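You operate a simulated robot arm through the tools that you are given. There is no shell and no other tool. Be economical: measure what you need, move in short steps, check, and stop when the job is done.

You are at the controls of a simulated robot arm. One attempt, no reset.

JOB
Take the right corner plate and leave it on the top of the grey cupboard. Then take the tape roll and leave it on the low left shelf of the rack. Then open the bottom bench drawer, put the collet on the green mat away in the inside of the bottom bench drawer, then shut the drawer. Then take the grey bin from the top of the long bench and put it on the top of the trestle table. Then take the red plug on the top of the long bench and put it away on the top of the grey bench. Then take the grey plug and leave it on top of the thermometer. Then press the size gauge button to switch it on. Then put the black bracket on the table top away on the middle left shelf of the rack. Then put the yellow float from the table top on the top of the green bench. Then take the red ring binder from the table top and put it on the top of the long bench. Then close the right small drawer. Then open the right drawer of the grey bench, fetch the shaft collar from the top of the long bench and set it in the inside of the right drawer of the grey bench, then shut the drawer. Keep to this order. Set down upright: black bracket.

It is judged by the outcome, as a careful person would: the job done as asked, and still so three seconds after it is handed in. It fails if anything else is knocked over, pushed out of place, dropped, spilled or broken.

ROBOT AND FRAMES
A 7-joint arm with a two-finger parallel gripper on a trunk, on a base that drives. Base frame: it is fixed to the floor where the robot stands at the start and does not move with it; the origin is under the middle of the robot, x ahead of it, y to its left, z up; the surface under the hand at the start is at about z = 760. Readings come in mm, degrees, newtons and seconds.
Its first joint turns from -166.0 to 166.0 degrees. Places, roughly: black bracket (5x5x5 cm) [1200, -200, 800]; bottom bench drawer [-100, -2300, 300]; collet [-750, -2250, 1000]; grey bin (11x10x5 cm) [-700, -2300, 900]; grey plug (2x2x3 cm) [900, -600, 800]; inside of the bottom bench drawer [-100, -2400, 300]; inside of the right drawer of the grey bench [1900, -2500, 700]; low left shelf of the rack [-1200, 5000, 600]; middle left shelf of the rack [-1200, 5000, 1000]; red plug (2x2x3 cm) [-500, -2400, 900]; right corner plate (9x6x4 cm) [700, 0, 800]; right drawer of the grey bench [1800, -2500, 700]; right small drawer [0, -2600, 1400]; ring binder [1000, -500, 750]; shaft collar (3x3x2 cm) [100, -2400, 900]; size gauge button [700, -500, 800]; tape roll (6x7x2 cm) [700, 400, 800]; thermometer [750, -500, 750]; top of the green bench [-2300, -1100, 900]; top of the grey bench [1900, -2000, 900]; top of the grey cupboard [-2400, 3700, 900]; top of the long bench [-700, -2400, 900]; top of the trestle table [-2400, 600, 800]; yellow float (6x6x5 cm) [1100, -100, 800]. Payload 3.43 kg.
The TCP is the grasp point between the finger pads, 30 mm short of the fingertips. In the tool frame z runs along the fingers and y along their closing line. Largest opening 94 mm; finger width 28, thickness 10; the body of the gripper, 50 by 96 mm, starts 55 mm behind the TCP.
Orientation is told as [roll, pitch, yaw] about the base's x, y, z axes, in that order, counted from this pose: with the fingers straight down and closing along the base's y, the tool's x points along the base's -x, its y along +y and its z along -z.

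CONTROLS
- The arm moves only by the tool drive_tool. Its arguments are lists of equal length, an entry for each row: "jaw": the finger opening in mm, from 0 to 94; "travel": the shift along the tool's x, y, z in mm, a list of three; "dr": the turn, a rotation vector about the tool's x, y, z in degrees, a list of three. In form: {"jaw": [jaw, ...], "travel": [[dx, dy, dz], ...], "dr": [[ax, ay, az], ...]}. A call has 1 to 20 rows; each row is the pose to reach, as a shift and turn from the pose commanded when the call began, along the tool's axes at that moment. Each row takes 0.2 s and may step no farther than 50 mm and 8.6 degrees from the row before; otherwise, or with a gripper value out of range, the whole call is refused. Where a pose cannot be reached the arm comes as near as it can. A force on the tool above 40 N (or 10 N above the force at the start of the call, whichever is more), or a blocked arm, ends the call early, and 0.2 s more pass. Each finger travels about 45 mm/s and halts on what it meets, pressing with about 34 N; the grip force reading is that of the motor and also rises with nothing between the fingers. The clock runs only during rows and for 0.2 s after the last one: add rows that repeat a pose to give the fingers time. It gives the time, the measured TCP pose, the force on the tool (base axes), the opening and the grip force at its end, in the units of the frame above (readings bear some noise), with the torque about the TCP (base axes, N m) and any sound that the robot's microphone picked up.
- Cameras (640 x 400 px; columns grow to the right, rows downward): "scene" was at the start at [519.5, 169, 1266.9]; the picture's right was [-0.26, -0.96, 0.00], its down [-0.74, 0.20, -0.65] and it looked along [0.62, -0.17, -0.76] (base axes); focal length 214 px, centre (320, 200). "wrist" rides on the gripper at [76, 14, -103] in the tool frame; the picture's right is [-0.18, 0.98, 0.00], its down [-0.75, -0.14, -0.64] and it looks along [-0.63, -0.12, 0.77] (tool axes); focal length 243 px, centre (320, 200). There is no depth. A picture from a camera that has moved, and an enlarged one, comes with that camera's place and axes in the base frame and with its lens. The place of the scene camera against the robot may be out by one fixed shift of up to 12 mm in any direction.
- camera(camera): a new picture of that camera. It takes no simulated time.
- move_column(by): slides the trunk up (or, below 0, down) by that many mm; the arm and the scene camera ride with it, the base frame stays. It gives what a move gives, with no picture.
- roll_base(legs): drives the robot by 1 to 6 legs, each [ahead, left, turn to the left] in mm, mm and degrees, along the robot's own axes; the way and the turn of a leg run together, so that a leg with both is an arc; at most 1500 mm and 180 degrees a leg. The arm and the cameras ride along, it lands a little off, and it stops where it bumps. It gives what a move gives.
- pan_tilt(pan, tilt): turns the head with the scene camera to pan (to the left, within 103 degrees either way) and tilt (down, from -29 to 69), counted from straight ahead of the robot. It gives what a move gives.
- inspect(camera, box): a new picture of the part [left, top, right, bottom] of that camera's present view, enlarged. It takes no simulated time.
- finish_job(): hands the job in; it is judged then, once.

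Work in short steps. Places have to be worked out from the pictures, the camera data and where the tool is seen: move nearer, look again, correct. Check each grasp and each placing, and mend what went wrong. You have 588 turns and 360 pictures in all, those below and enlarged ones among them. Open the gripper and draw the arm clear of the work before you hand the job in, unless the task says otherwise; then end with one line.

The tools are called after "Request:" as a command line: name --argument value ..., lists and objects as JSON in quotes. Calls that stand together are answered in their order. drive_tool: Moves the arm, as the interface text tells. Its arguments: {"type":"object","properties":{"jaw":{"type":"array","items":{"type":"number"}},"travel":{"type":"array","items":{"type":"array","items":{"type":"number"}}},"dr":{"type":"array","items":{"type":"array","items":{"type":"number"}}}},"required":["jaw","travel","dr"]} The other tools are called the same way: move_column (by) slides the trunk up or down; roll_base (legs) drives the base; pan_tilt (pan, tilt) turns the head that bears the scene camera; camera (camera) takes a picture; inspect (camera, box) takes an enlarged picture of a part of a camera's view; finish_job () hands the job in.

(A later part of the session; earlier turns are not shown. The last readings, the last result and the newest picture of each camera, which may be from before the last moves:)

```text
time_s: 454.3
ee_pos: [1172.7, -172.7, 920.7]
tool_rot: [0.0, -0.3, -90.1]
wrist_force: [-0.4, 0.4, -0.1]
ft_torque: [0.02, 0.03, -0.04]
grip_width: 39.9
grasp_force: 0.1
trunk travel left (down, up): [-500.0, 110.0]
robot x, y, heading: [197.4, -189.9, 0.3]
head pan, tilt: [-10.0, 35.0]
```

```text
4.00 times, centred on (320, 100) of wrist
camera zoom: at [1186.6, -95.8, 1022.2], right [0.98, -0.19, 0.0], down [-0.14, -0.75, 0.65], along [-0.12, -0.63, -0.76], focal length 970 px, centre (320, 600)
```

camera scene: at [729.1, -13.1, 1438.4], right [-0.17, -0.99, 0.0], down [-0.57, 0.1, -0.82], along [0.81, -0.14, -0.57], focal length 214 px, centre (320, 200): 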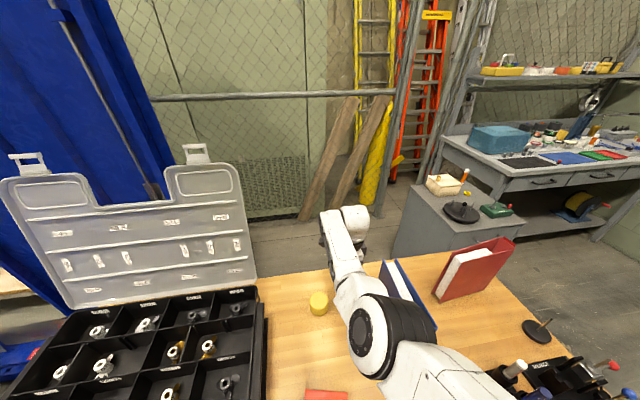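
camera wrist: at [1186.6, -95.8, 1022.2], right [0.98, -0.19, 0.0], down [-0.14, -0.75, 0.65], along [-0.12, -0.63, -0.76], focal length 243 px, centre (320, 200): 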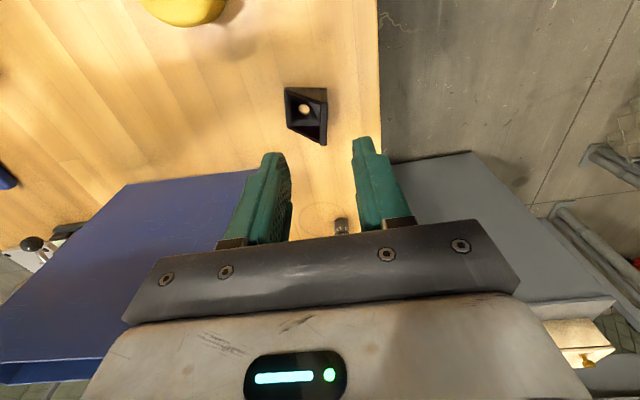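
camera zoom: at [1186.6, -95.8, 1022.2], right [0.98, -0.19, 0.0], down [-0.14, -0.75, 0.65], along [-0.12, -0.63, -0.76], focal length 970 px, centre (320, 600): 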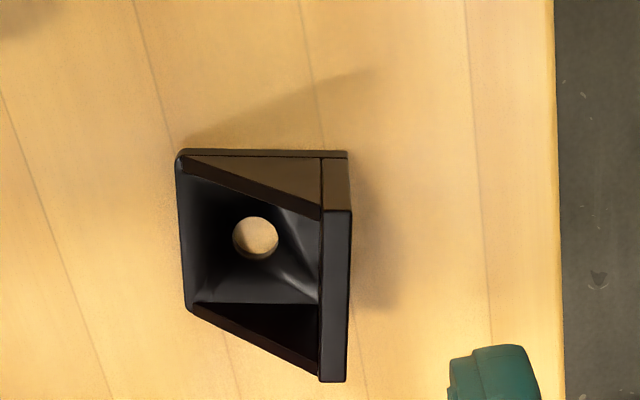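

The bracket stands upright still. Better: grip across its two side gussets (closing along y). I'll rise, roll 25 mm closer, and spin the tool back to yaw 0.

Request:
drive_tool --jaw '[50, 60, 75, 75, 75, 75, 75, 75, 75, 75, 75, 75, 75]' --travel '[[0, -5, -30], [0, -10, -60], [0, -15, -90], [-5, -20, -110], [-10, -25, -110], [-14, -38, -110], [-14, -38, -110], [-14, -38, -110], [-14, -38, -110], [-14, -38, -110], [-14, -38, -110], [-14, -38, -110], [-14, -38, -110]]' --dr '[[0, 0, 0], [0, 0, -8], [0, 0, -16], [0, 0, -24], [0, 0, -32], [0, 0, -40], [0, 0, -48], [0, 0, -56], [0, 0, -64], [0, 0, -72], [0, 0, -80], [0, 0, -88], [0, 0, -90]]'

Request:
roll_base --legs '[[25, 0, 0]]'

Request:
camera --camera "wrist"

Request:
camera --camera "scene"

```text
time_s: 457.1
ee_pos: [1135.7, -186.0, 1029.9]
tool_rot: [-0.2, 0.1, 0.0]
wrist_force: [0.6, -0.1, -0.1]
ft_torque: [-0.01, 0.0, -0.03]
grip_width: 75.1
grasp_force: 0.0
trunk travel left (down, up): [-500.0, 110.0]
robot x, y, heading: [197.4, -190.9, 0.4]
head pan, tilt: [-10.0, 35.0]
```

```text
time_s: 457.9
ee_pos: [1160.0, -186.4, 1030.2]
tool_rot: [-0.1, 0.0, -0.2]
wrist_force: [-0.6, 0.8, -0.1]
ft_torque: [0.03, -0.02, -0.03]
grip_width: 75.3
grasp_force: 0.1
trunk travel left (down, up): [-500.0, 110.0]
robot x, y, heading: [219.9, -188.7, 0.5]
head pan, tilt: [-10.0, 35.0]
```

```text
169 pictures are left
camera wrist: at [1083.1, -171.0, 1131.1], right [0.19, 0.98, 0.0], down [0.75, -0.14, 0.64], along [0.63, -0.12, -0.77], focal length 243 px, centre (320, 200)
```

wrist: 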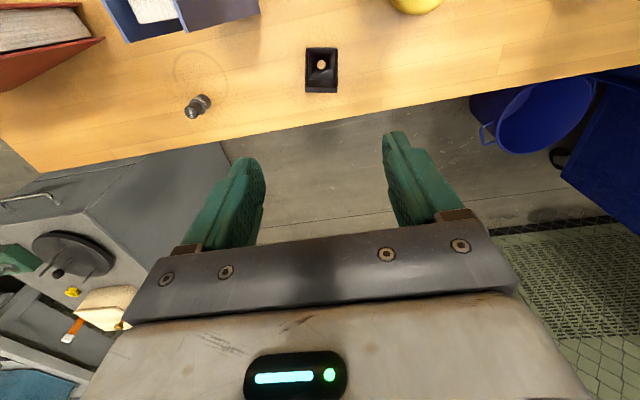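

```text
168 pictures are left
camera scene: at [754.3, -12.9, 1438.5], right [-0.17, -0.99, 0.0], down [-0.57, 0.1, -0.82], along [0.81, -0.14, -0.57], focal length 214 px, centre (320, 200)
```

scene: 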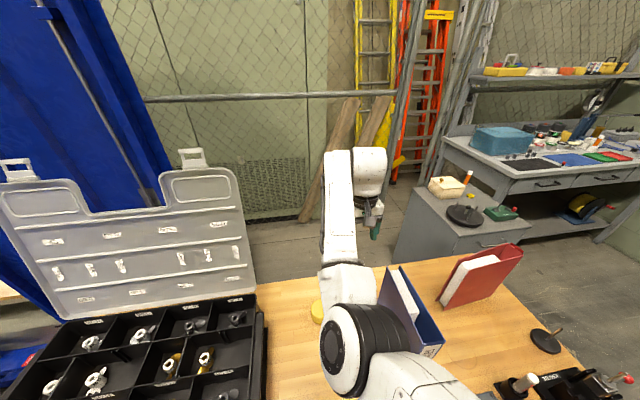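

Bracket centre y ≈ -182, plate x ≈ 1168. Descend to z ≈ 850 first.

Request:
drive_tool --jaw '[75, 75, 75, 75, 75, 75]' --travel '[[1, 2, 40], [2, 4, 80], [2, 4, 120], [2, 4, 150], [2, 4, 180], [2, 4, 180]]' --dr '[[0, 0, 0], [0, 0, 0], [0, 0, 0], [0, 0, 0], [0, 0, 0], [0, 0, 0]]'

Request:
camera --camera "wrist"

Request:
camera --camera "scene"

```text
time_s: 459.3
ee_pos: [1159.2, -183.1, 850.0]
tool_rot: [-0.2, 0.0, -0.1]
wrist_force: [-0.4, -0.6, -0.4]
ft_torque: [-0.01, 0.01, -0.01]
grip_width: 75.0
grasp_force: 0.1
trunk travel left (down, up): [-500.0, 110.0]
robot x, y, heading: [220.3, -191.8, 0.7]
head pan, tilt: [-10.0, 35.0]
```

```text
167 pictures are left
camera wrist: at [1082.2, -167.6, 951.8], right [0.19, 0.98, 0.0], down [0.75, -0.14, 0.64], along [0.63, -0.12, -0.77], focal length 243 px, centre (320, 200)
```

wrist: 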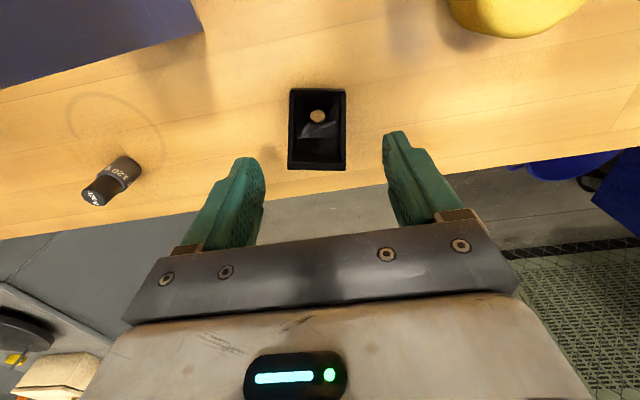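

```text
166 pictures are left
camera scene: at [754.5, -12.9, 1438.4], right [-0.17, -0.99, 0.0], down [-0.57, 0.1, -0.82], along [0.81, -0.14, -0.57], focal length 214 px, centre (320, 200)
```

scene: 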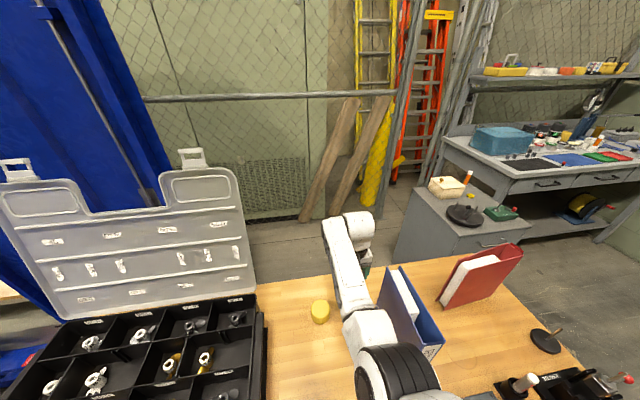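

Centred. Shift 8 mm back from the plate and descend to z ≈ 800, then close.

Request:
drive_tool --jaw '[75, 75, 75, 60, 45, 30, 30, 30]' --travel '[[8, 0, 20], [8, 0, 40], [8, 0, 50], [8, 0, 50], [8, 0, 50], [8, 0, 50], [8, 0, 50], [8, 0, 50]]' --dr '[[0, 0, 0], [0, 0, 0], [0, 0, 0], [0, 0, 0], [0, 0, 0], [0, 0, 0], [0, 0, 0], [0, 0, 0]]'

Request:
camera --camera "wrist"

```text
time_s: 461.1
ee_pos: [1151.5, -181.9, 801.0]
tool_rot: [-0.2, 0.0, 0.0]
wrist_force: [-0.2, 0.3, 1.0]
ft_torque: [0.01, -0.03, -0.01]
grip_width: 41.0
grasp_force: 33.9
trunk travel left (down, up): [-500.0, 110.0]
robot x, y, heading: [223.7, -188.6, 0.4]
head pan, tilt: [-10.0, 35.0]
```

```text
165 pictures are left
camera wrist: at [1073.8, -167.5, 901.6], right [0.19, 0.98, 0.0], down [0.75, -0.14, 0.64], along [0.63, -0.12, -0.77], focal length 243 px, centre (320, 200)
```

wrist: 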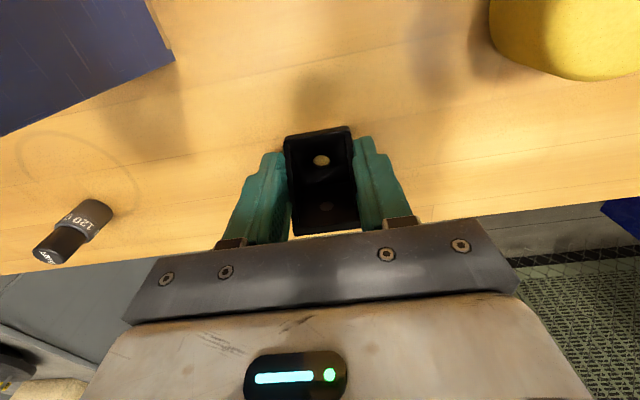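

Firm grip (41 mm). Lift to ~1040 and bring it back to the open table area for a tilted re-grasp.

Request:
drive_tool --jaw '[30, 30, 30, 30, 30, 30, 30, 30, 30, 30, 30, 30, 30, 30, 30, 30]' --travel '[[0, 0, -35], [0, 0, -80], [0, 0, -125], [0, 0, -170], [0, 0, -215], [0, 0, -240], [45, 10, -240], [90, 25, -240], [135, 40, -240], [180, 60, -240], [220, 80, -240], [260, 100, -240], [300, 120, -240], [340, 140, -240], [380, 160, -240], [420, 180, -240]]' --dr '[[0, 0, 0], [0, 0, 0], [0, 0, 0], [0, 0, 0], [0, 0, 0], [0, 0, 0], [0, 0, 0], [0, 0, 0], [0, 0, 0], [0, 0, 0], [0, 0, 0], [0, 0, 0], [0, 0, 0], [0, 0, 0], [0, 0, 0], [0, 0, 0]]'

Request:
camera --camera "wrist"

Request:
camera --camera "scene"

```text
time_s: 464.5
ee_pos: [731.4, -0.6, 1039.9]
tool_rot: [-0.2, 0.0, -0.3]
wrist_force: [0.8, -0.6, -1.7]
ft_torque: [0.01, 0.04, 0.0]
grip_width: 40.7
grasp_force: 34.0
trunk travel left (down, up): [-500.0, 110.0]
robot x, y, heading: [220.6, -189.5, 0.4]
head pan, tilt: [-10.0, 35.0]
```

```text
164 pictures are left
camera wrist: at [653.8, 13.9, 1140.4], right [0.19, 0.98, 0.0], down [0.75, -0.14, 0.64], along [0.63, -0.12, -0.77], focal length 243 px, centre (320, 200)
```

wrist: 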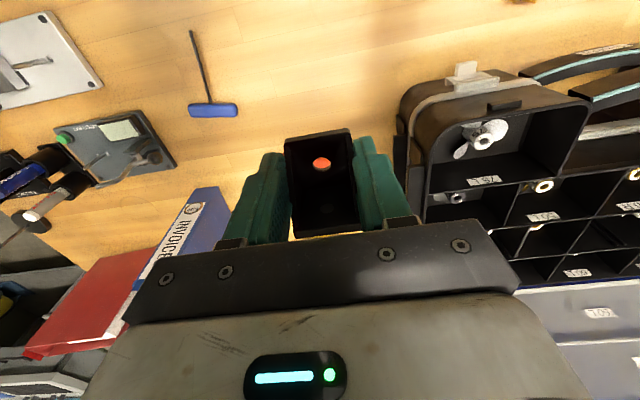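

```text
163 pictures are left
camera scene: at [754.5, -13.1, 1438.4], right [-0.17, -0.99, 0.0], down [-0.57, 0.1, -0.82], along [0.81, -0.14, -0.57], focal length 214 px, centre (320, 200)
```

scene: 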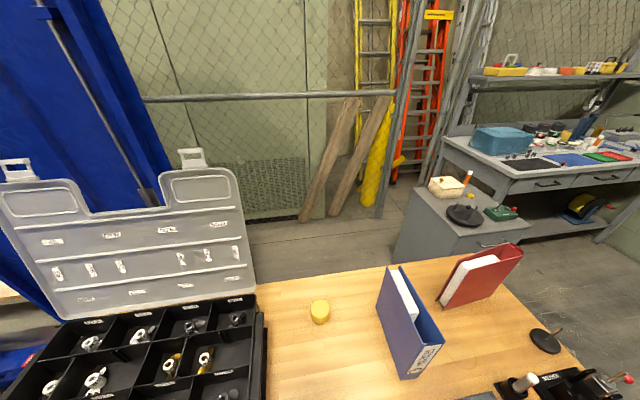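

Held upright. Roll back 150 mm and lower the bracket to the open spot near [690, -10].

Request:
roll_base --legs '[[-170, 0, 0]]'

Request:
drive_tool --jaw '[30, 30, 30, 30, 30, 30, 30, 30]' --travel '[[-40, -3, 20], [-80, -6, 40], [-120, -10, 60], [-130, -10, 105], [-130, -10, 150], [-130, -10, 195], [-130, -10, 225], [-130, -10, 225]]' --dr '[[0, 0, 0], [0, 0, 0], [0, 0, 0], [0, 0, 0], [0, 0, 0], [0, 0, 0], [0, 0, 0], [0, 0, 0]]'

Request:
camera --camera "wrist"

```text
time_s: 466.0
ee_pos: [558.8, -3.1, 1038.1]
tool_rot: [-0.1, 0.0, -0.1]
wrist_force: [0.4, -0.8, -0.6]
ft_torque: [0.0, 0.02, -0.02]
grip_width: 40.8
grasp_force: 34.4
trunk travel left (down, up): [-500.0, 110.0]
robot x, y, heading: [48.4, -187.9, 0.1]
head pan, tilt: [-10.0, 35.0]
```

```text
time_s: 467.8
ee_pos: [688.6, -12.4, 814.4]
tool_rot: [-0.2, 0.0, -0.2]
wrist_force: [0.4, -0.4, -1.2]
ft_torque: [-0.01, 0.0, 0.0]
grip_width: 40.8
grasp_force: 33.4
trunk travel left (down, up): [-500.0, 110.0]
robot x, y, heading: [43.5, -191.2, 0.3]
head pan, tilt: [-10.0, 35.0]
```

```text
162 pictures are left
camera wrist: at [611.3, 1.1, 914.9], right [0.19, 0.98, 0.0], down [0.75, -0.14, 0.64], along [0.63, -0.12, -0.77], focal length 243 px, centre (320, 200)
```

wrist: 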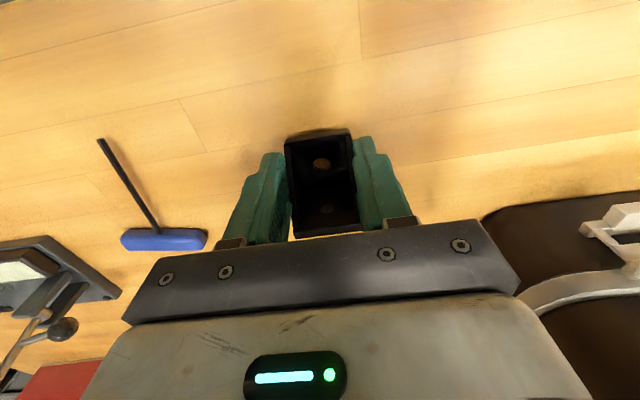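

Lower to contact (expected at TCP ≈ 801).

Request:
drive_tool --jaw '[30, 30, 30, 30]' --travel '[[0, 0, 5], [0, 0, 10], [0, 0, 13], [0, 0, 13]]' --dr '[[0, 0, 0], [0, 0, 0], [0, 0, 0], [0, 0, 0]]'

Request:
drive_tool --jaw '[30, 30, 30]' --travel '[[0, 0, 1.5], [0, 0, 2.5], [0, 0, 2.5]]' --dr '[[0, 0, 0], [0, 0, 0], [0, 0, 0]]'

```text
time_s: 468.8
ee_pos: [687.6, -13.7, 801.6]
tool_rot: [-0.2, 0.0, -0.2]
wrist_force: [0.2, -0.3, -1.0]
ft_torque: [0.0, 0.01, 0.0]
grip_width: 40.8
grasp_force: 34.0
trunk travel left (down, up): [-500.0, 110.0]
robot x, y, heading: [49.1, -189.0, 0.3]
head pan, tilt: [-10.0, 35.0]
```

```text
time_s: 469.6
ee_pos: [687.1, -13.1, 800.1]
tool_rot: [-0.1, -0.1, -0.2]
wrist_force: [0.1, -1.1, 10.3]
ft_torque: [0.17, 0.11, 0.02]
grip_width: 40.7
grasp_force: 34.1
trunk travel left (down, up): [-500.0, 110.0]
robot x, y, heading: [53.7, -191.4, 0.1]
head pan, tilt: [-10.0, 35.0]
```

Bracket rests on the table. Open, rise, pitch the tool -30° forward.

Request:
drive_tool --jaw '[48, 58, 68, 68, 68, 68, 68, 68, 68, 68]' --travel '[[0, 0, -1], [0, 0, -1], [0, 0, -1], [0, 0, -40], [0, 0, -80], [10, 0, -90], [20, 0, -90], [30, 0, -90], [40, 0, -90], [40, 0, -90]]' --dr '[[0, 0, 0], [0, 0, 0], [0, 0, 0], [0, 0, 0], [0, 0, 0], [0, -8, 0], [0, -16, 0], [0, -24, 0], [0, -30, 0], [0, -30, 0]]'

Request:
camera --camera "wrist"

```text
time_s: 471.8
ee_pos: [647.3, -13.4, 889.4]
tool_rot: [-0.3, -30.0, -0.1]
wrist_force: [-0.5, 0.4, -0.5]
ft_torque: [0.0, 0.02, 0.0]
grip_width: 68.1
grasp_force: 0.1
trunk travel left (down, up): [-500.0, 110.0]
robot x, y, heading: [51.0, -193.1, -0.0]
head pan, tilt: [-10.0, 35.0]
```

```text
161 pictures are left
camera wrist: at [529.6, 1.6, 938.1], right [0.16, 0.98, 0.09], down [0.33, -0.14, 0.93], along [0.93, -0.12, -0.35], focal length 243 px, centre (320, 200)
```

wrist: 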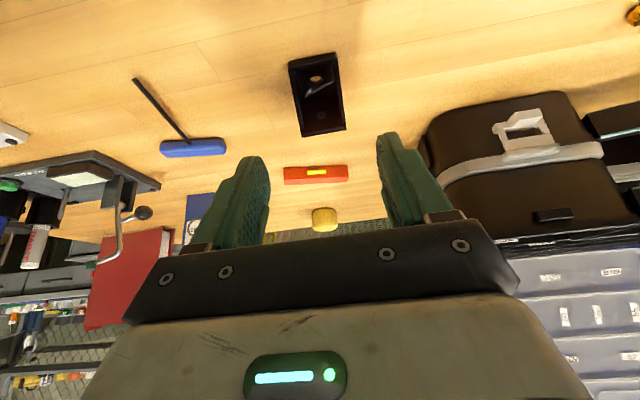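

Move down around the bracket along a straight line.

Request:
drive_tool --jaw '[68, 68, 68, 68, 68]' --travel '[[5, 0, 30], [9, 0, 55], [13, 0, 80], [16, 0, 96], [16, 0, 96]]' --dr '[[0, 0, 0], [0, 0, 0], [0, 0, 0], [0, 0, 0], [0, 0, 0]]'

Request:
camera --camera "wrist"

```text
time_s: 473.0
ee_pos: [681.9, -13.5, 798.0]
tool_rot: [-0.3, -29.9, 0.0]
wrist_force: [0.1, -0.3, -0.2]
ft_torque: [0.01, -0.03, 0.01]
grip_width: 68.1
grasp_force: 0.0
trunk travel left (down, up): [-500.0, 110.0]
robot x, y, heading: [46.6, -189.5, 0.1]
head pan, tilt: [-10.0, 35.0]
```

```text
160 pictures are left
camera wrist: at [564.8, 1.5, 847.3], right [0.16, 0.98, 0.09], down [0.33, -0.14, 0.93], along [0.93, -0.12, -0.35], focal length 243 px, centre (320, 200)
```

wrist: 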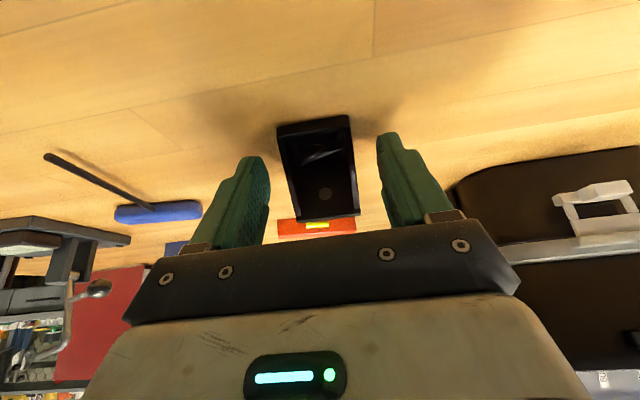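

Bracket is between the fingers. Close and lift.

Request:
drive_tool --jaw '[55, 42, 30, 30, 30, 30]' --travel '[[0, 0, 0], [0, 0, 0], [0, 0, 0], [0, 0, 0], [0, 0, 0], [0, 0, 0]]' --dr '[[0, 0, 0], [0, 0, 0], [0, 0, 0], [0, 0, 0], [0, 0, 0], [0, 0, 0]]'

Request:
drive_tool --jaw '[30, 30, 30, 30, 30]' --travel '[[-10, 0, -17], [-22, 0, -39], [-45, 0, -78], [-67, 0, -117], [-85, 0, -147]]' --dr '[[0, 0, 0], [0, 0, 0], [0, 0, 0], [0, 0, 0], [0, 0, 0]]'

Request:
camera --camera "wrist"

```text
time_s: 474.4
ee_pos: [683.5, -13.9, 797.7]
tool_rot: [-0.3, -30.0, -0.1]
wrist_force: [-0.6, -0.3, 0.9]
ft_torque: [0.03, 0.0, 0.0]
grip_width: 41.3
grasp_force: 33.8
trunk travel left (down, up): [-500.0, 110.0]
robot x, y, heading: [52.2, -190.5, 0.1]
head pan, tilt: [-10.0, 35.0]
```

```text
time_s: 475.6
ee_pos: [684.2, -13.1, 968.2]
tool_rot: [-0.1, -30.0, -0.2]
wrist_force: [-0.9, -1.1, -0.2]
ft_torque: [0.05, 0.01, 0.04]
grip_width: 41.3
grasp_force: 33.2
trunk travel left (down, up): [-500.0, 110.0]
robot x, y, heading: [49.9, -191.4, 0.0]
head pan, tilt: [-10.0, 35.0]
```

```text
159 pictures are left
camera wrist: at [565.0, 2.2, 1017.6], right [0.16, 0.98, 0.09], down [0.33, -0.14, 0.93], along [0.93, -0.12, -0.35], focal length 243 px, centre (320, 200)
```

wrist: 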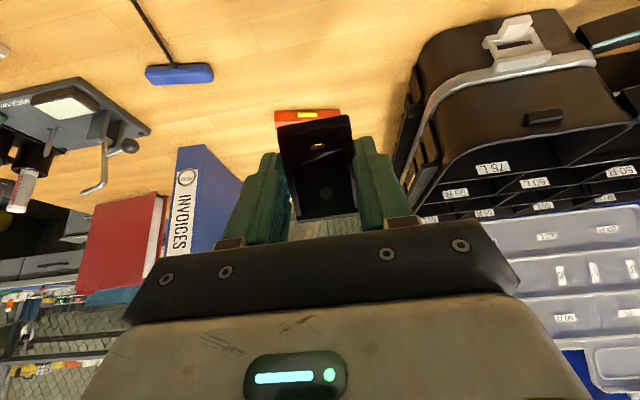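

Bracket held with the tilted grasp. Drive to the rack: back off, turn left, go up the aisle.

Request:
roll_base --legs '[[-400, 0, 0], [0, 0, 90], [1500, 0, 0], [1500, 0, 0], [700, 0, 0], [0, 263, 0]]'

Request:
pan_tilt --pan 0 --tilt 20

Request:
camera --camera "scene"

Request:
camera --camera "wrist"

```text
time_s: 500.8
ee_pos: [-918.8, 4104.1, 968.5]
tool_rot: [-0.4, -30.0, 92.1]
wrist_force: [0.0, -0.7, -0.9]
ft_torque: [-0.01, 0.01, 0.04]
grip_width: 41.2
grasp_force: 34.3
trunk travel left (down, up): [-500.0, 110.0]
robot x, y, heading: [-713.8, 3480.2, 92.4]
head pan, tilt: [-10.0, 35.0]
```

```text
time_s: 501.6
ee_pos: [-918.9, 4103.3, 967.7]
tool_rot: [-0.2, -30.0, 92.1]
wrist_force: [-0.3, -0.6, 0.3]
ft_torque: [0.01, 0.01, -0.02]
grip_width: 41.2
grasp_force: 34.5
trunk travel left (down, up): [-500.0, 110.0]
robot x, y, heading: [-719.4, 3476.4, 92.4]
head pan, tilt: [0.0, 20.0]
```

```text
158 pictures are left
camera scene: at [-932.4, 3998.9, 1462.2], right [1.0, 0.04, 0.0], down [0.01, -0.34, -0.94], along [-0.04, 0.94, -0.34], focal length 214 px, centre (320, 200)
```

scene: 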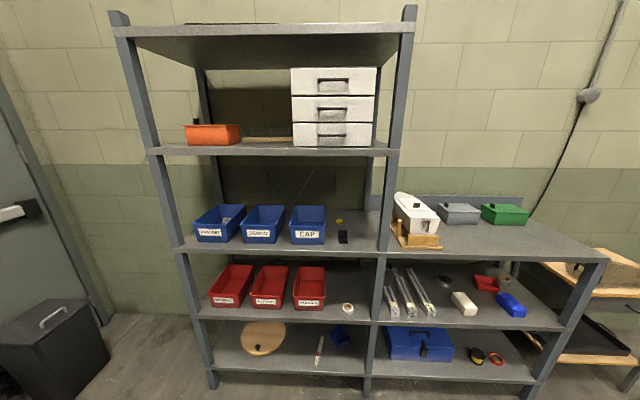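

```text
157 pictures are left
camera wrist: at [-930.5, 3985.9, 1017.2], right [-0.99, 0.13, 0.09], down [0.13, 0.34, 0.93], along [0.09, 0.93, -0.35], focal length 243 px, centre (320, 200)
```

wrist: 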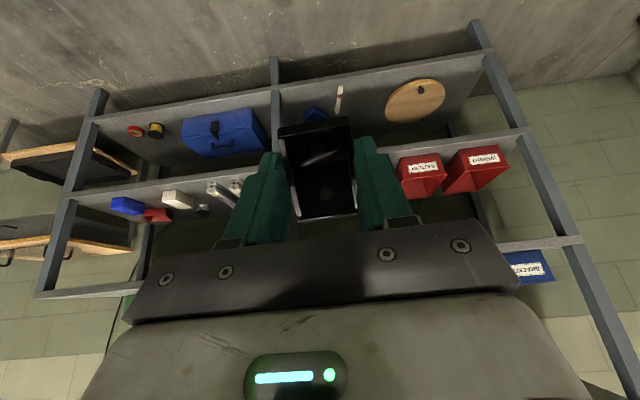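

Heading drifted 2.4°. Correct it, shift right 100 and advance 250 for a closer look.

Request:
roll_base --legs '[[0, 0, -2.3], [0, -100, 0], [250, 0, 0]]'

Request:
camera --camera "scene"

Request:
inspect --camera "scene" --box '[260, 180, 440, 290]'

```text
time_s: 504.6
ee_pos: [-792.7, 4362.4, 966.6]
tool_rot: [-0.3, -29.9, 89.7]
wrist_force: [0.1, -0.2, -0.4]
ft_torque: [0.0, 0.01, 0.03]
grip_width: 41.2
grasp_force: 34.5
trunk travel left (down, up): [-500.0, 110.0]
robot x, y, heading: [-617.1, 3725.0, 89.8]
head pan, tilt: [0.0, 20.0]
```

```text
156 pictures are left
camera scene: at [-810.6, 4258.6, 1462.4], right [1.0, 0.0, 0.0], down [0.0, -0.34, -0.94], along [0.0, 0.94, -0.34], focal length 214 px, centre (320, 200)
```

scene: 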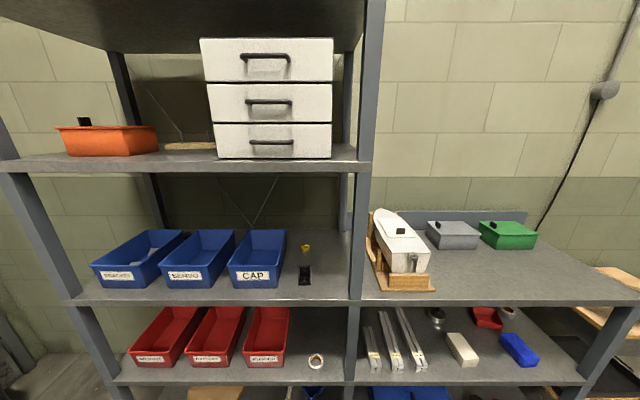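

```text
3.56 times, centred on (350, 235) of scene
camera zoom: at [-810.6, 4258.6, 1462.4], right [1.0, 0.0, 0.0], down [0.0, -0.34, -0.94], along [0.0, 0.94, -0.34], focal length 763 px, centre (213, 76)
```

zoom: 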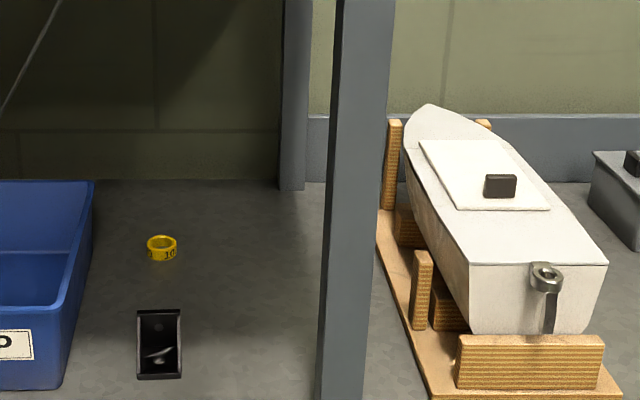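

The right strip of the middle shelf (x -840…-719) is free beside an identical bracket. Raise the trunk 85 mm and advance 330 mm.

Request:
move_column --by 85

Request:
roll_base --legs '[[330, 0, 0.2]]'

Request:
camera --camera "wrist"

Request:
camera --camera "scene"

```text
time_s: 505.8
ee_pos: [-793.8, 4362.8, 1053.5]
tool_rot: [-0.3, -30.1, 89.7]
wrist_force: [0.5, -0.1, -0.4]
ft_torque: [-0.03, -0.01, 0.0]
grip_width: 41.0
grasp_force: 33.4
trunk travel left (down, up): [-585.0, 25.0]
robot x, y, heading: [-616.3, 3731.3, 90.0]
head pan, tilt: [0.0, 20.0]
```

```text
time_s: 508.0
ee_pos: [-796.8, 4692.8, 1052.7]
tool_rot: [-0.2, -30.0, 90.0]
wrist_force: [-0.6, 0.3, -0.9]
ft_torque: [-0.01, -0.04, -0.02]
grip_width: 41.3
grasp_force: 33.9
trunk travel left (down, up): [-585.0, 25.0]
robot x, y, heading: [-619.9, 4059.3, 90.0]
head pan, tilt: [0.0, 20.0]
```

```text
154 pictures are left
camera wrist: at [-811.9, 4575.9, 1102.3], right [-0.98, 0.16, 0.09], down [0.14, 0.33, 0.93], along [0.12, 0.93, -0.35], focal length 243 px, centre (320, 200)
```

wrist: 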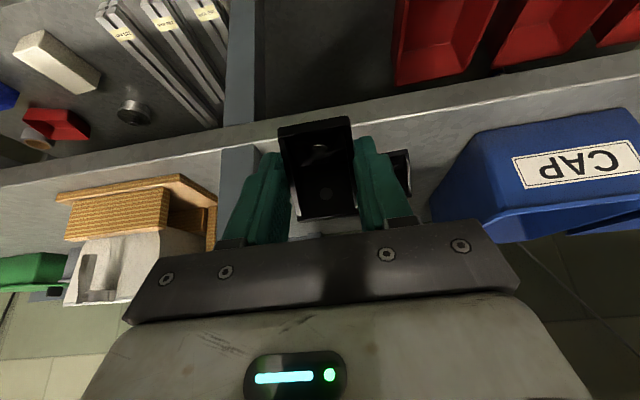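

```text
153 pictures are left
camera scene: at [-813.1, 4589.0, 1547.3], right [1.0, 0.0, 0.0], down [0.0, -0.34, -0.94], along [0.0, 0.94, -0.34], focal length 214 px, centre (320, 200)
```

scene: 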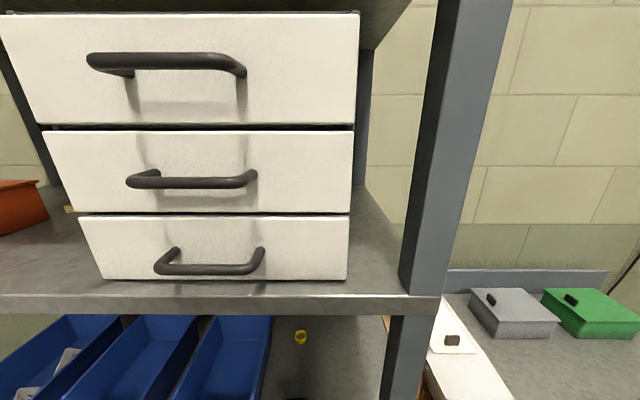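

Align x to -785 and slide forward 116 mm at this height.

Request:
drive_tool --jaw '[30, 30, 30, 30, 30]' --travel '[[-25, -12, 14], [-50, -12, 29], [-75, -12, 43], [-100, -12, 58], [-100, -12, 58]]' --dr '[[0, 0, 0], [0, 0, 0], [0, 0, 0], [0, 0, 0], [0, 0, 0]]'

Request:
camera --camera "wrist"

```text
time_s: 509.2
ee_pos: [-784.0, 4809.0, 1053.6]
tool_rot: [-0.2, -30.0, 89.9]
wrist_force: [0.7, -0.1, -0.9]
ft_torque: [0.01, -0.04, -0.03]
grip_width: 41.3
grasp_force: 34.2
trunk travel left (down, up): [-585.0, 25.0]
robot x, y, heading: [-619.0, 4061.5, 90.2]
head pan, tilt: [0.0, 20.0]
```

```text
152 pictures are left
camera wrist: at [-799.6, 4691.9, 1101.9], right [-0.98, 0.16, 0.09], down [0.14, 0.33, 0.93], along [0.12, 0.93, -0.35], focal length 243 px, centre (320, 200)
```

wrist: 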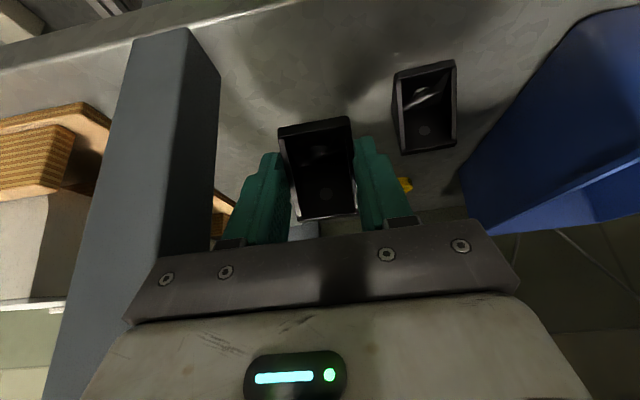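

Good. Forward 15 mm more, then descend in steps.

Request:
drive_tool --jaw '[30, 30, 30, 30, 30]' --travel '[[-13, 0, 7.5], [-5, 0, 21], [3, 0, 34], [7, 0, 42], [7, 0, 42]]' --dr '[[0, 0, 0], [0, 0, 0], [0, 0, 0], [0, 0, 0], [0, 0, 0]]'

Request:
camera --camera "wrist"

```text
time_s: 510.4
ee_pos: [-783.2, 4823.7, 1012.2]
tool_rot: [-0.1, -29.9, 89.9]
wrist_force: [-0.3, -0.1, -1.2]
ft_torque: [0.0, -0.03, -0.01]
grip_width: 41.3
grasp_force: 33.4
trunk travel left (down, up): [-585.0, 25.0]
robot x, y, heading: [-618.3, 4063.7, 90.1]
head pan, tilt: [0.0, 20.0]
```

```text
151 pictures are left
camera wrist: at [-799.0, 4706.3, 1061.9], right [-0.98, 0.16, 0.09], down [0.14, 0.33, 0.93], along [0.12, 0.93, -0.35], focal length 243 px, centre (320, 200)
```

wrist: 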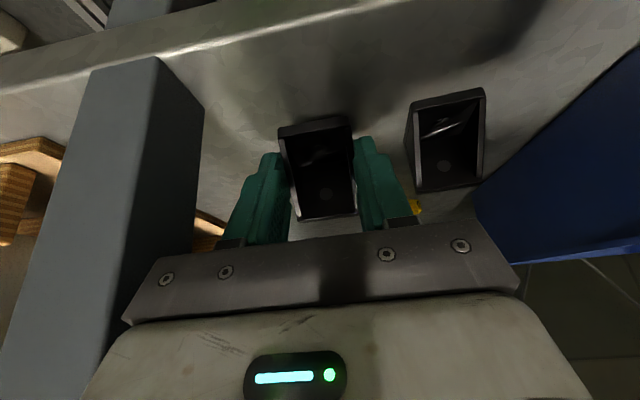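

The hand's right side is very near the rack post; shift 8 mm left, then lower step by step.

Request:
drive_tool --jaw '[30, 30, 30, 30]' --travel '[[0, 4, 0], [0, 8, 0], [4, 8, 7], [4, 8, 7]]' --dr '[[0, 0, 0], [0, 0, 0], [0, 0, 0], [0, 0, 0]]'

Request:
drive_tool --jaw '[30, 30, 30, 30]' --travel '[[1, 0, 2], [2, 0, 4], [3, 0, 5.5], [3, 0, 5.5]]' --dr '[[0, 0, 0], [0, 0, 0], [0, 0, 0], [0, 0, 0]]'

Request:
camera --camera "wrist"

```text
time_s: 511.4
ee_pos: [-792.1, 4823.7, 1005.1]
tool_rot: [-0.3, -29.9, 90.0]
wrist_force: [-0.7, 0.2, -1.2]
ft_torque: [-0.01, -0.03, 0.02]
grip_width: 41.3
grasp_force: 34.0
trunk travel left (down, up): [-585.0, 25.0]
robot x, y, heading: [-618.6, 4059.7, 90.1]
head pan, tilt: [0.0, 20.0]
```

```text
time_s: 512.4
ee_pos: [-792.0, 4822.9, 999.2]
tool_rot: [-0.3, -30.0, 89.9]
wrist_force: [-0.4, 0.0, -1.3]
ft_torque: [-0.04, -0.01, 0.01]
grip_width: 41.2
grasp_force: 33.9
trunk travel left (down, up): [-585.0, 25.0]
robot x, y, heading: [-617.3, 4059.3, 90.5]
head pan, tilt: [0.0, 20.0]
```

```text
150 pictures are left
camera wrist: at [-807.1, 4706.7, 1047.8], right [-0.98, 0.16, 0.09], down [0.14, 0.33, 0.93], along [0.12, 0.93, -0.35], focal length 243 px, centre (320, 200)
```

wrist: 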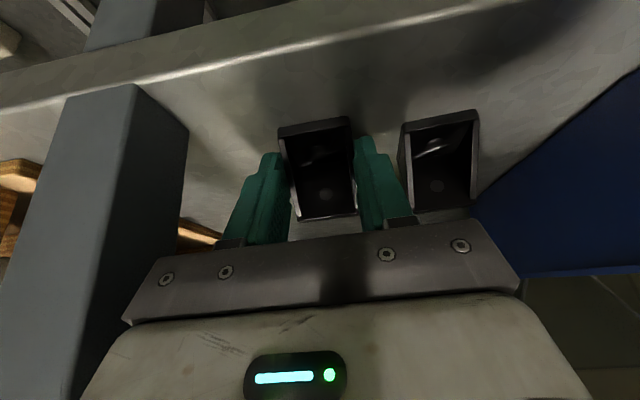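

Request:
drive_tool --jaw '[30, 30, 30, 30]' --travel '[[1, 0, 2], [2, 0, 4], [3, 0, 5.5], [3, 0, 5.5]]' --dr '[[0, 0, 0], [0, 0, 0], [0, 0, 0], [0, 0, 0]]'

Request:
drive_tool --jaw '[30, 30, 30, 30]' --travel '[[1, 0, 2], [2, 0, 3.5], [2.5, 0, 4.5], [2.5, 0, 4.5]]' --dr '[[0, 0, 0], [0, 0, 0], [0, 0, 0], [0, 0, 0]]'

Request:
camera --camera "wrist"

```text
time_s: 513.4
ee_pos: [-792.4, 4824.2, 992.8]
tool_rot: [-0.2, -30.2, 89.9]
wrist_force: [2.6, 4.7, 27.8]
ft_torque: [0.46, -0.05, 0.04]
grip_width: 41.2
grasp_force: 33.7
trunk travel left (down, up): [-585.0, 25.0]
robot x, y, heading: [-618.0, 4058.3, 90.3]
head pan, tilt: [0.0, 20.0]
```

```text
time_s: 513.8
ee_pos: [-790.2, 4825.7, 994.6]
tool_rot: [-0.1, -30.6, 89.8]
wrist_force: [2.0, -2.0, 13.1]
ft_torque: [-0.12, 0.03, -0.04]
grip_width: 41.1
grasp_force: 34.5
trunk travel left (down, up): [-585.0, 25.0]
robot x, y, heading: [-618.7, 4059.6, 90.3]
head pan, tilt: [0.0, 20.0]
stopped in row 2: the force on the tool passed its limit at 43 N (the readings are from after the stop); the commanded pose is now the measured one
```

```text
149 pictures are left
camera wrist: at [-807.6, 4707.2, 1041.4], right [-0.98, 0.16, 0.09], down [0.14, 0.32, 0.94], along [0.12, 0.93, -0.34], focal length 243 px, centre (320, 200)
```

wrist: 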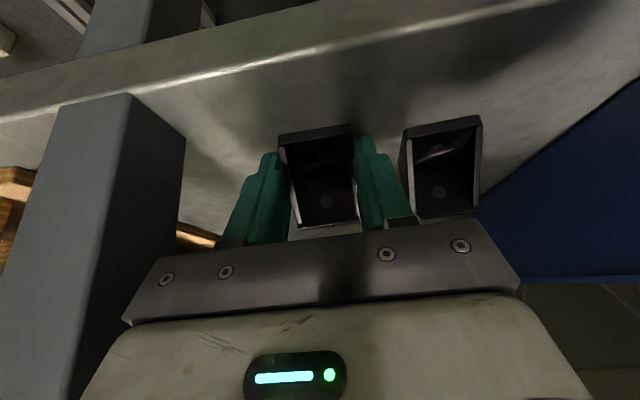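

On the shelf. Open just enough and withdraw along the tool axis.

Request:
drive_tool --jaw '[43, 47, 52, 54, 54, 54, 54, 54, 54, 54, 54]' --travel '[[0, 0, 0], [0, 0, 0], [0, 0, 0], [0, 0, -1], [0, 0, -15], [0, 0, -35], [0, 0, -60], [20, 0, -90], [50, 0, -110], [85, 0, -130], [120, 0, -150]]' --dr '[[0, 0, 0], [0, 0, 0], [0, 0, 0], [0, 0, 0], [0, 0, 0], [0, 0, 0], [0, 0, 0], [0, 0, 0], [0, 0, 0], [0, 0, 0], [0, 0, 0]]'

Request:
camera --camera "wrist"

```text
time_s: 516.2
ee_pos: [-791.6, 4645.4, 1059.8]
tool_rot: [-0.2, -30.3, 89.8]
wrist_force: [-0.1, 0.4, 0.1]
ft_torque: [-0.01, -0.02, -0.01]
grip_width: 54.1
grasp_force: 0.1
trunk travel left (down, up): [-585.0, 25.0]
robot x, y, heading: [-617.5, 4061.2, 90.2]
head pan, tilt: [0.0, 20.0]
```

```text
148 pictures are left
camera wrist: at [-807.9, 4528.1, 1109.8], right [-0.98, 0.16, 0.09], down [0.14, 0.33, 0.94], along [0.12, 0.93, -0.34], focal length 243 px, centre (320, 200)
```

wrist: 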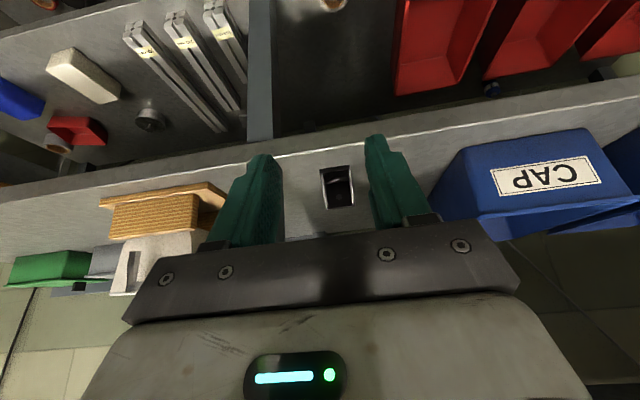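

Bracket stands upright on the middle shelf. Next the yellow float: back off, level the tool, return to the table.

Request:
roll_base --legs '[[-400, 0, 0]]'

Request:
drive_tool --jaw '[60, 70, 80, 84, 84, 84]' --travel '[[0, 0, 0], [0, 0, 0], [0, 0, 0], [0, 0, 0], [0, 0, 0], [0, 0, 0]]' --dr '[[0, 7, 0], [0, 14, 0], [0, 22, 0], [0, 30, 0], [0, 30, 0], [0, 30, 0]]'

Request:
roll_base --legs '[[0, 0, 180], [1500, 0, 0], [1500, 0, 0], [800, 0, 0], [0, 0, 90]]'

```text
time_s: 518.7
ee_pos: [-790.2, 4244.0, 1061.5]
tool_rot: [-0.1, -30.2, 89.8]
wrist_force: [-0.2, -0.8, -0.2]
ft_torque: [0.0, -0.02, 0.0]
grip_width: 54.1
grasp_force: 0.0
trunk travel left (down, up): [-585.0, 25.0]
robot x, y, heading: [-614.3, 3656.5, 90.4]
head pan, tilt: [0.0, 20.0]
```

```text
time_s: 520.1
ee_pos: [-790.7, 4244.1, 1060.7]
tool_rot: [-0.1, -0.3, 89.7]
wrist_force: [-1.1, -0.2, -0.5]
ft_torque: [0.02, -0.03, 0.01]
grip_width: 83.9
grasp_force: 0.0
trunk travel left (down, up): [-585.0, 25.0]
robot x, y, heading: [-618.9, 3654.4, 90.3]
head pan, tilt: [0.0, 20.0]
```

```text
time_s: 549.6
ee_pos: [-59.1, 29.7, 1061.2]
tool_rot: [-0.2, -0.3, -0.8]
wrist_force: [0.1, 0.0, -1.2]
ft_torque: [0.02, 0.01, -0.03]
grip_width: 83.8
grasp_force: 0.0
trunk travel left (down, up): [-585.0, 25.0]
robot x, y, heading: [-646.4, -140.7, -0.4]
head pan, tilt: [0.0, 20.0]
```

Request:
drive_tool --jaw '[84, 84, 84, 84]' --travel '[[0, -35, 0], [0, -70, 0], [0, -103, 0], [0, -103, 0]]' --dr '[[0, 0, 0], [0, 0, 0], [0, 0, 0], [0, 0, 0]]'

Request:
roll_base --legs '[[830, 0, 0.4]]'

Request:
pan_tilt --pan 0 --tilt 45

Request:
camera --camera "wrist"

Request:
camera --camera "scene"

```text
time_s: 550.6
ee_pos: [-62.6, -74.8, 1061.1]
tool_rot: [-0.1, -0.3, -0.8]
wrist_force: [0.0, 0.1, -0.2]
ft_torque: [0.03, 0.01, -0.01]
grip_width: 84.0
grasp_force: 0.0
trunk travel left (down, up): [-585.0, 25.0]
robot x, y, heading: [-647.2, -140.1, -0.4]
head pan, tilt: [0.0, 20.0]
```

```text
time_s: 555.0
ee_pos: [766.7, -67.6, 1062.6]
tool_rot: [-0.1, -0.4, -0.1]
wrist_force: [-0.6, -0.7, -0.6]
ft_torque: [0.0, -0.03, 0.0]
grip_width: 84.1
grasp_force: 0.0
trunk travel left (down, up): [-585.0, 25.0]
robot x, y, heading: [183.8, -139.1, 0.1]
head pan, tilt: [0.0, 20.0]
```

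```text
time_s: 555.9
ee_pos: [766.8, -68.2, 1061.5]
tool_rot: [-0.2, -0.3, -0.2]
wrist_force: [-0.5, 0.4, 0.5]
ft_torque: [0.03, -0.01, 0.02]
grip_width: 84.2
grasp_force: 0.2
trunk travel left (down, up): [-585.0, 25.0]
robot x, y, heading: [182.4, -142.0, 0.1]
head pan, tilt: [0.0, 45.0]
```

```text
147 pictures are left
camera wrist: at [688.7, -52.9, 1163.0], right [0.19, 0.98, 0.0], down [0.75, -0.14, 0.65], along [0.63, -0.12, -0.76], focal length 243 px, centre (320, 200)
```

wrist: 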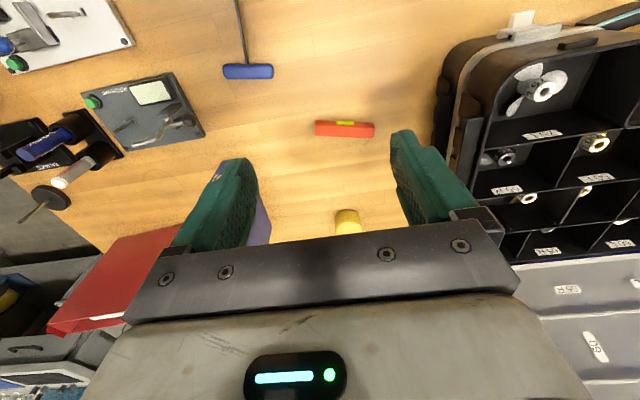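

```text
146 pictures are left
camera scene: at [707.6, 52.2, 1508.7], right [0.0, -1.0, 0.0], down [-0.71, 0.0, -0.71], along [0.71, 0.0, -0.71], focal length 214 px, centre (320, 200)
```

scene: 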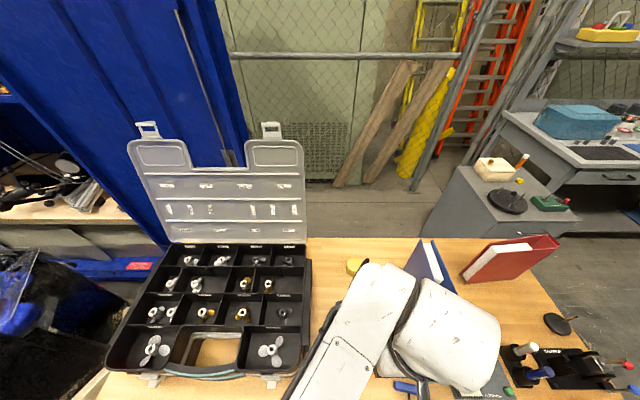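

Extend the arm over to x ≈ 1020 at the same height, then look.

Request:
drive_tool --jaw '[84, 84, 84, 84, 84, 84, 84]' --travel '[[-45, 0, 0], [-90, 0, 0], [-135, 0, 0], [-180, 0, 10], [-225, 0, 30], [-255, 0, 60], [-255, 0, 60]]' --dr '[[0, 0, 0], [0, 0, 0], [0, 0, 0], [0, 0, 0], [0, 0, 0], [0, 0, 0], [0, 0, 0]]'

Request:
camera --camera "wrist"

Request:
camera --camera "scene"

```text
time_s: 557.5
ee_pos: [1021.7, -68.2, 1003.1]
tool_rot: [-0.2, -0.3, -0.1]
wrist_force: [-0.3, -0.3, -0.3]
ft_torque: [-0.01, -0.02, 0.0]
grip_width: 84.1
grasp_force: 0.0
trunk travel left (down, up): [-585.0, 25.0]
robot x, y, heading: [185.8, -140.7, -0.0]
head pan, tilt: [0.0, 45.0]
```

```text
145 pictures are left
camera wrist: at [945.0, -54.1, 1103.9], right [0.19, 0.98, 0.0], down [0.75, -0.14, 0.65], along [0.63, -0.12, -0.76], focal length 243 px, centre (320, 200)
```

wrist: 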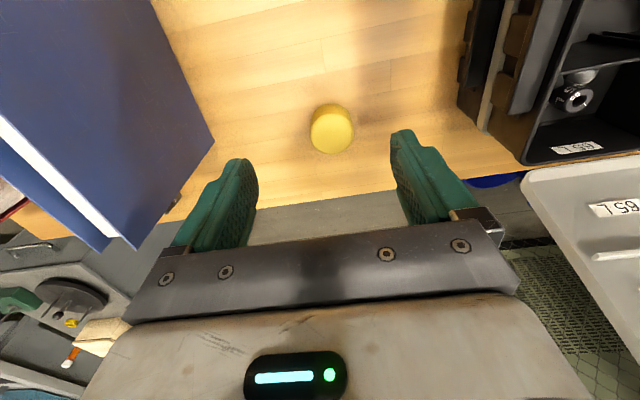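

```text
144 pictures are left
camera scene: at [707.8, 52.0, 1508.6], right [0.0, -1.0, 0.0], down [-0.71, 0.0, -0.71], along [0.71, 0.0, -0.71], focal length 214 px, centre (320, 200)
```

scene: 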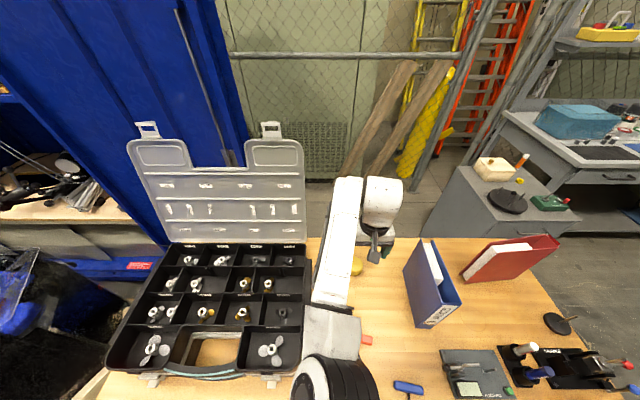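

Float top at ≈ [1078, -65]. Move above and descend to z ≈ 850.

Request:
drive_tool --jaw '[84, 84, 84, 84, 84, 84]' --travel '[[-28, 1, 20], [-56, 2, 50], [-56, 2, 90], [-56, 2, 125], [-56, 2, 152], [-56, 2, 152]]' --dr '[[0, 0, 0], [0, 0, 0], [0, 0.3, 0], [0, 0.3, 0], [0, 0.3, 0], [0, 0.3, 0]]'

Request:
camera --camera "wrist"

Request:
camera --camera "scene"

```text
time_s: 558.9
ee_pos: [1077.9, -67.0, 851.8]
tool_rot: [-0.1, 0.0, -0.2]
wrist_force: [-0.2, -0.5, -0.3]
ft_torque: [0.0, 0.02, 0.0]
grip_width: 83.8
grasp_force: 0.1
trunk travel left (down, up): [-585.0, 25.0]
robot x, y, heading: [182.4, -141.1, 0.4]
head pan, tilt: [0.0, 45.0]
```

```text
143 pictures are left
camera wrist: at [1001.6, -52.0, 952.0], right [0.19, 0.98, 0.0], down [0.75, -0.14, 0.64], along [0.63, -0.12, -0.77], focal length 243 px, centre (320, 200)
```

wrist: 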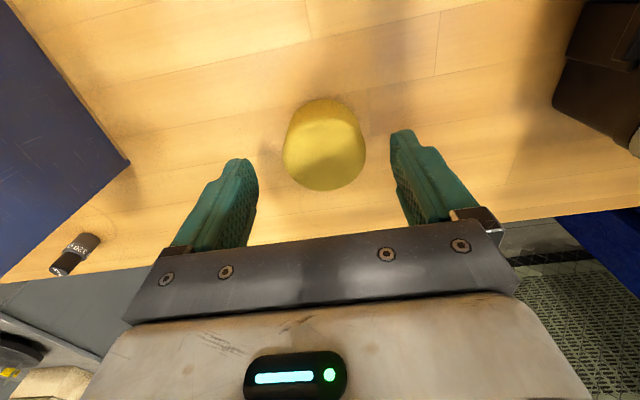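

```text
142 pictures are left
camera scene: at [707.8, 52.1, 1508.6], right [0.0, -1.0, 0.0], down [-0.71, 0.0, -0.71], along [0.71, 0.0, -0.71], focal length 214 px, centre (320, 200)
```

scene: 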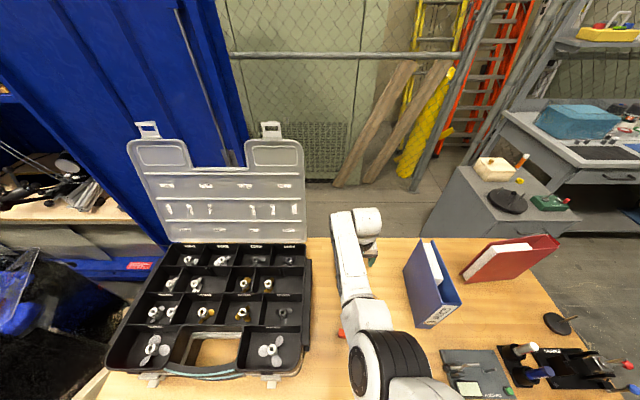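

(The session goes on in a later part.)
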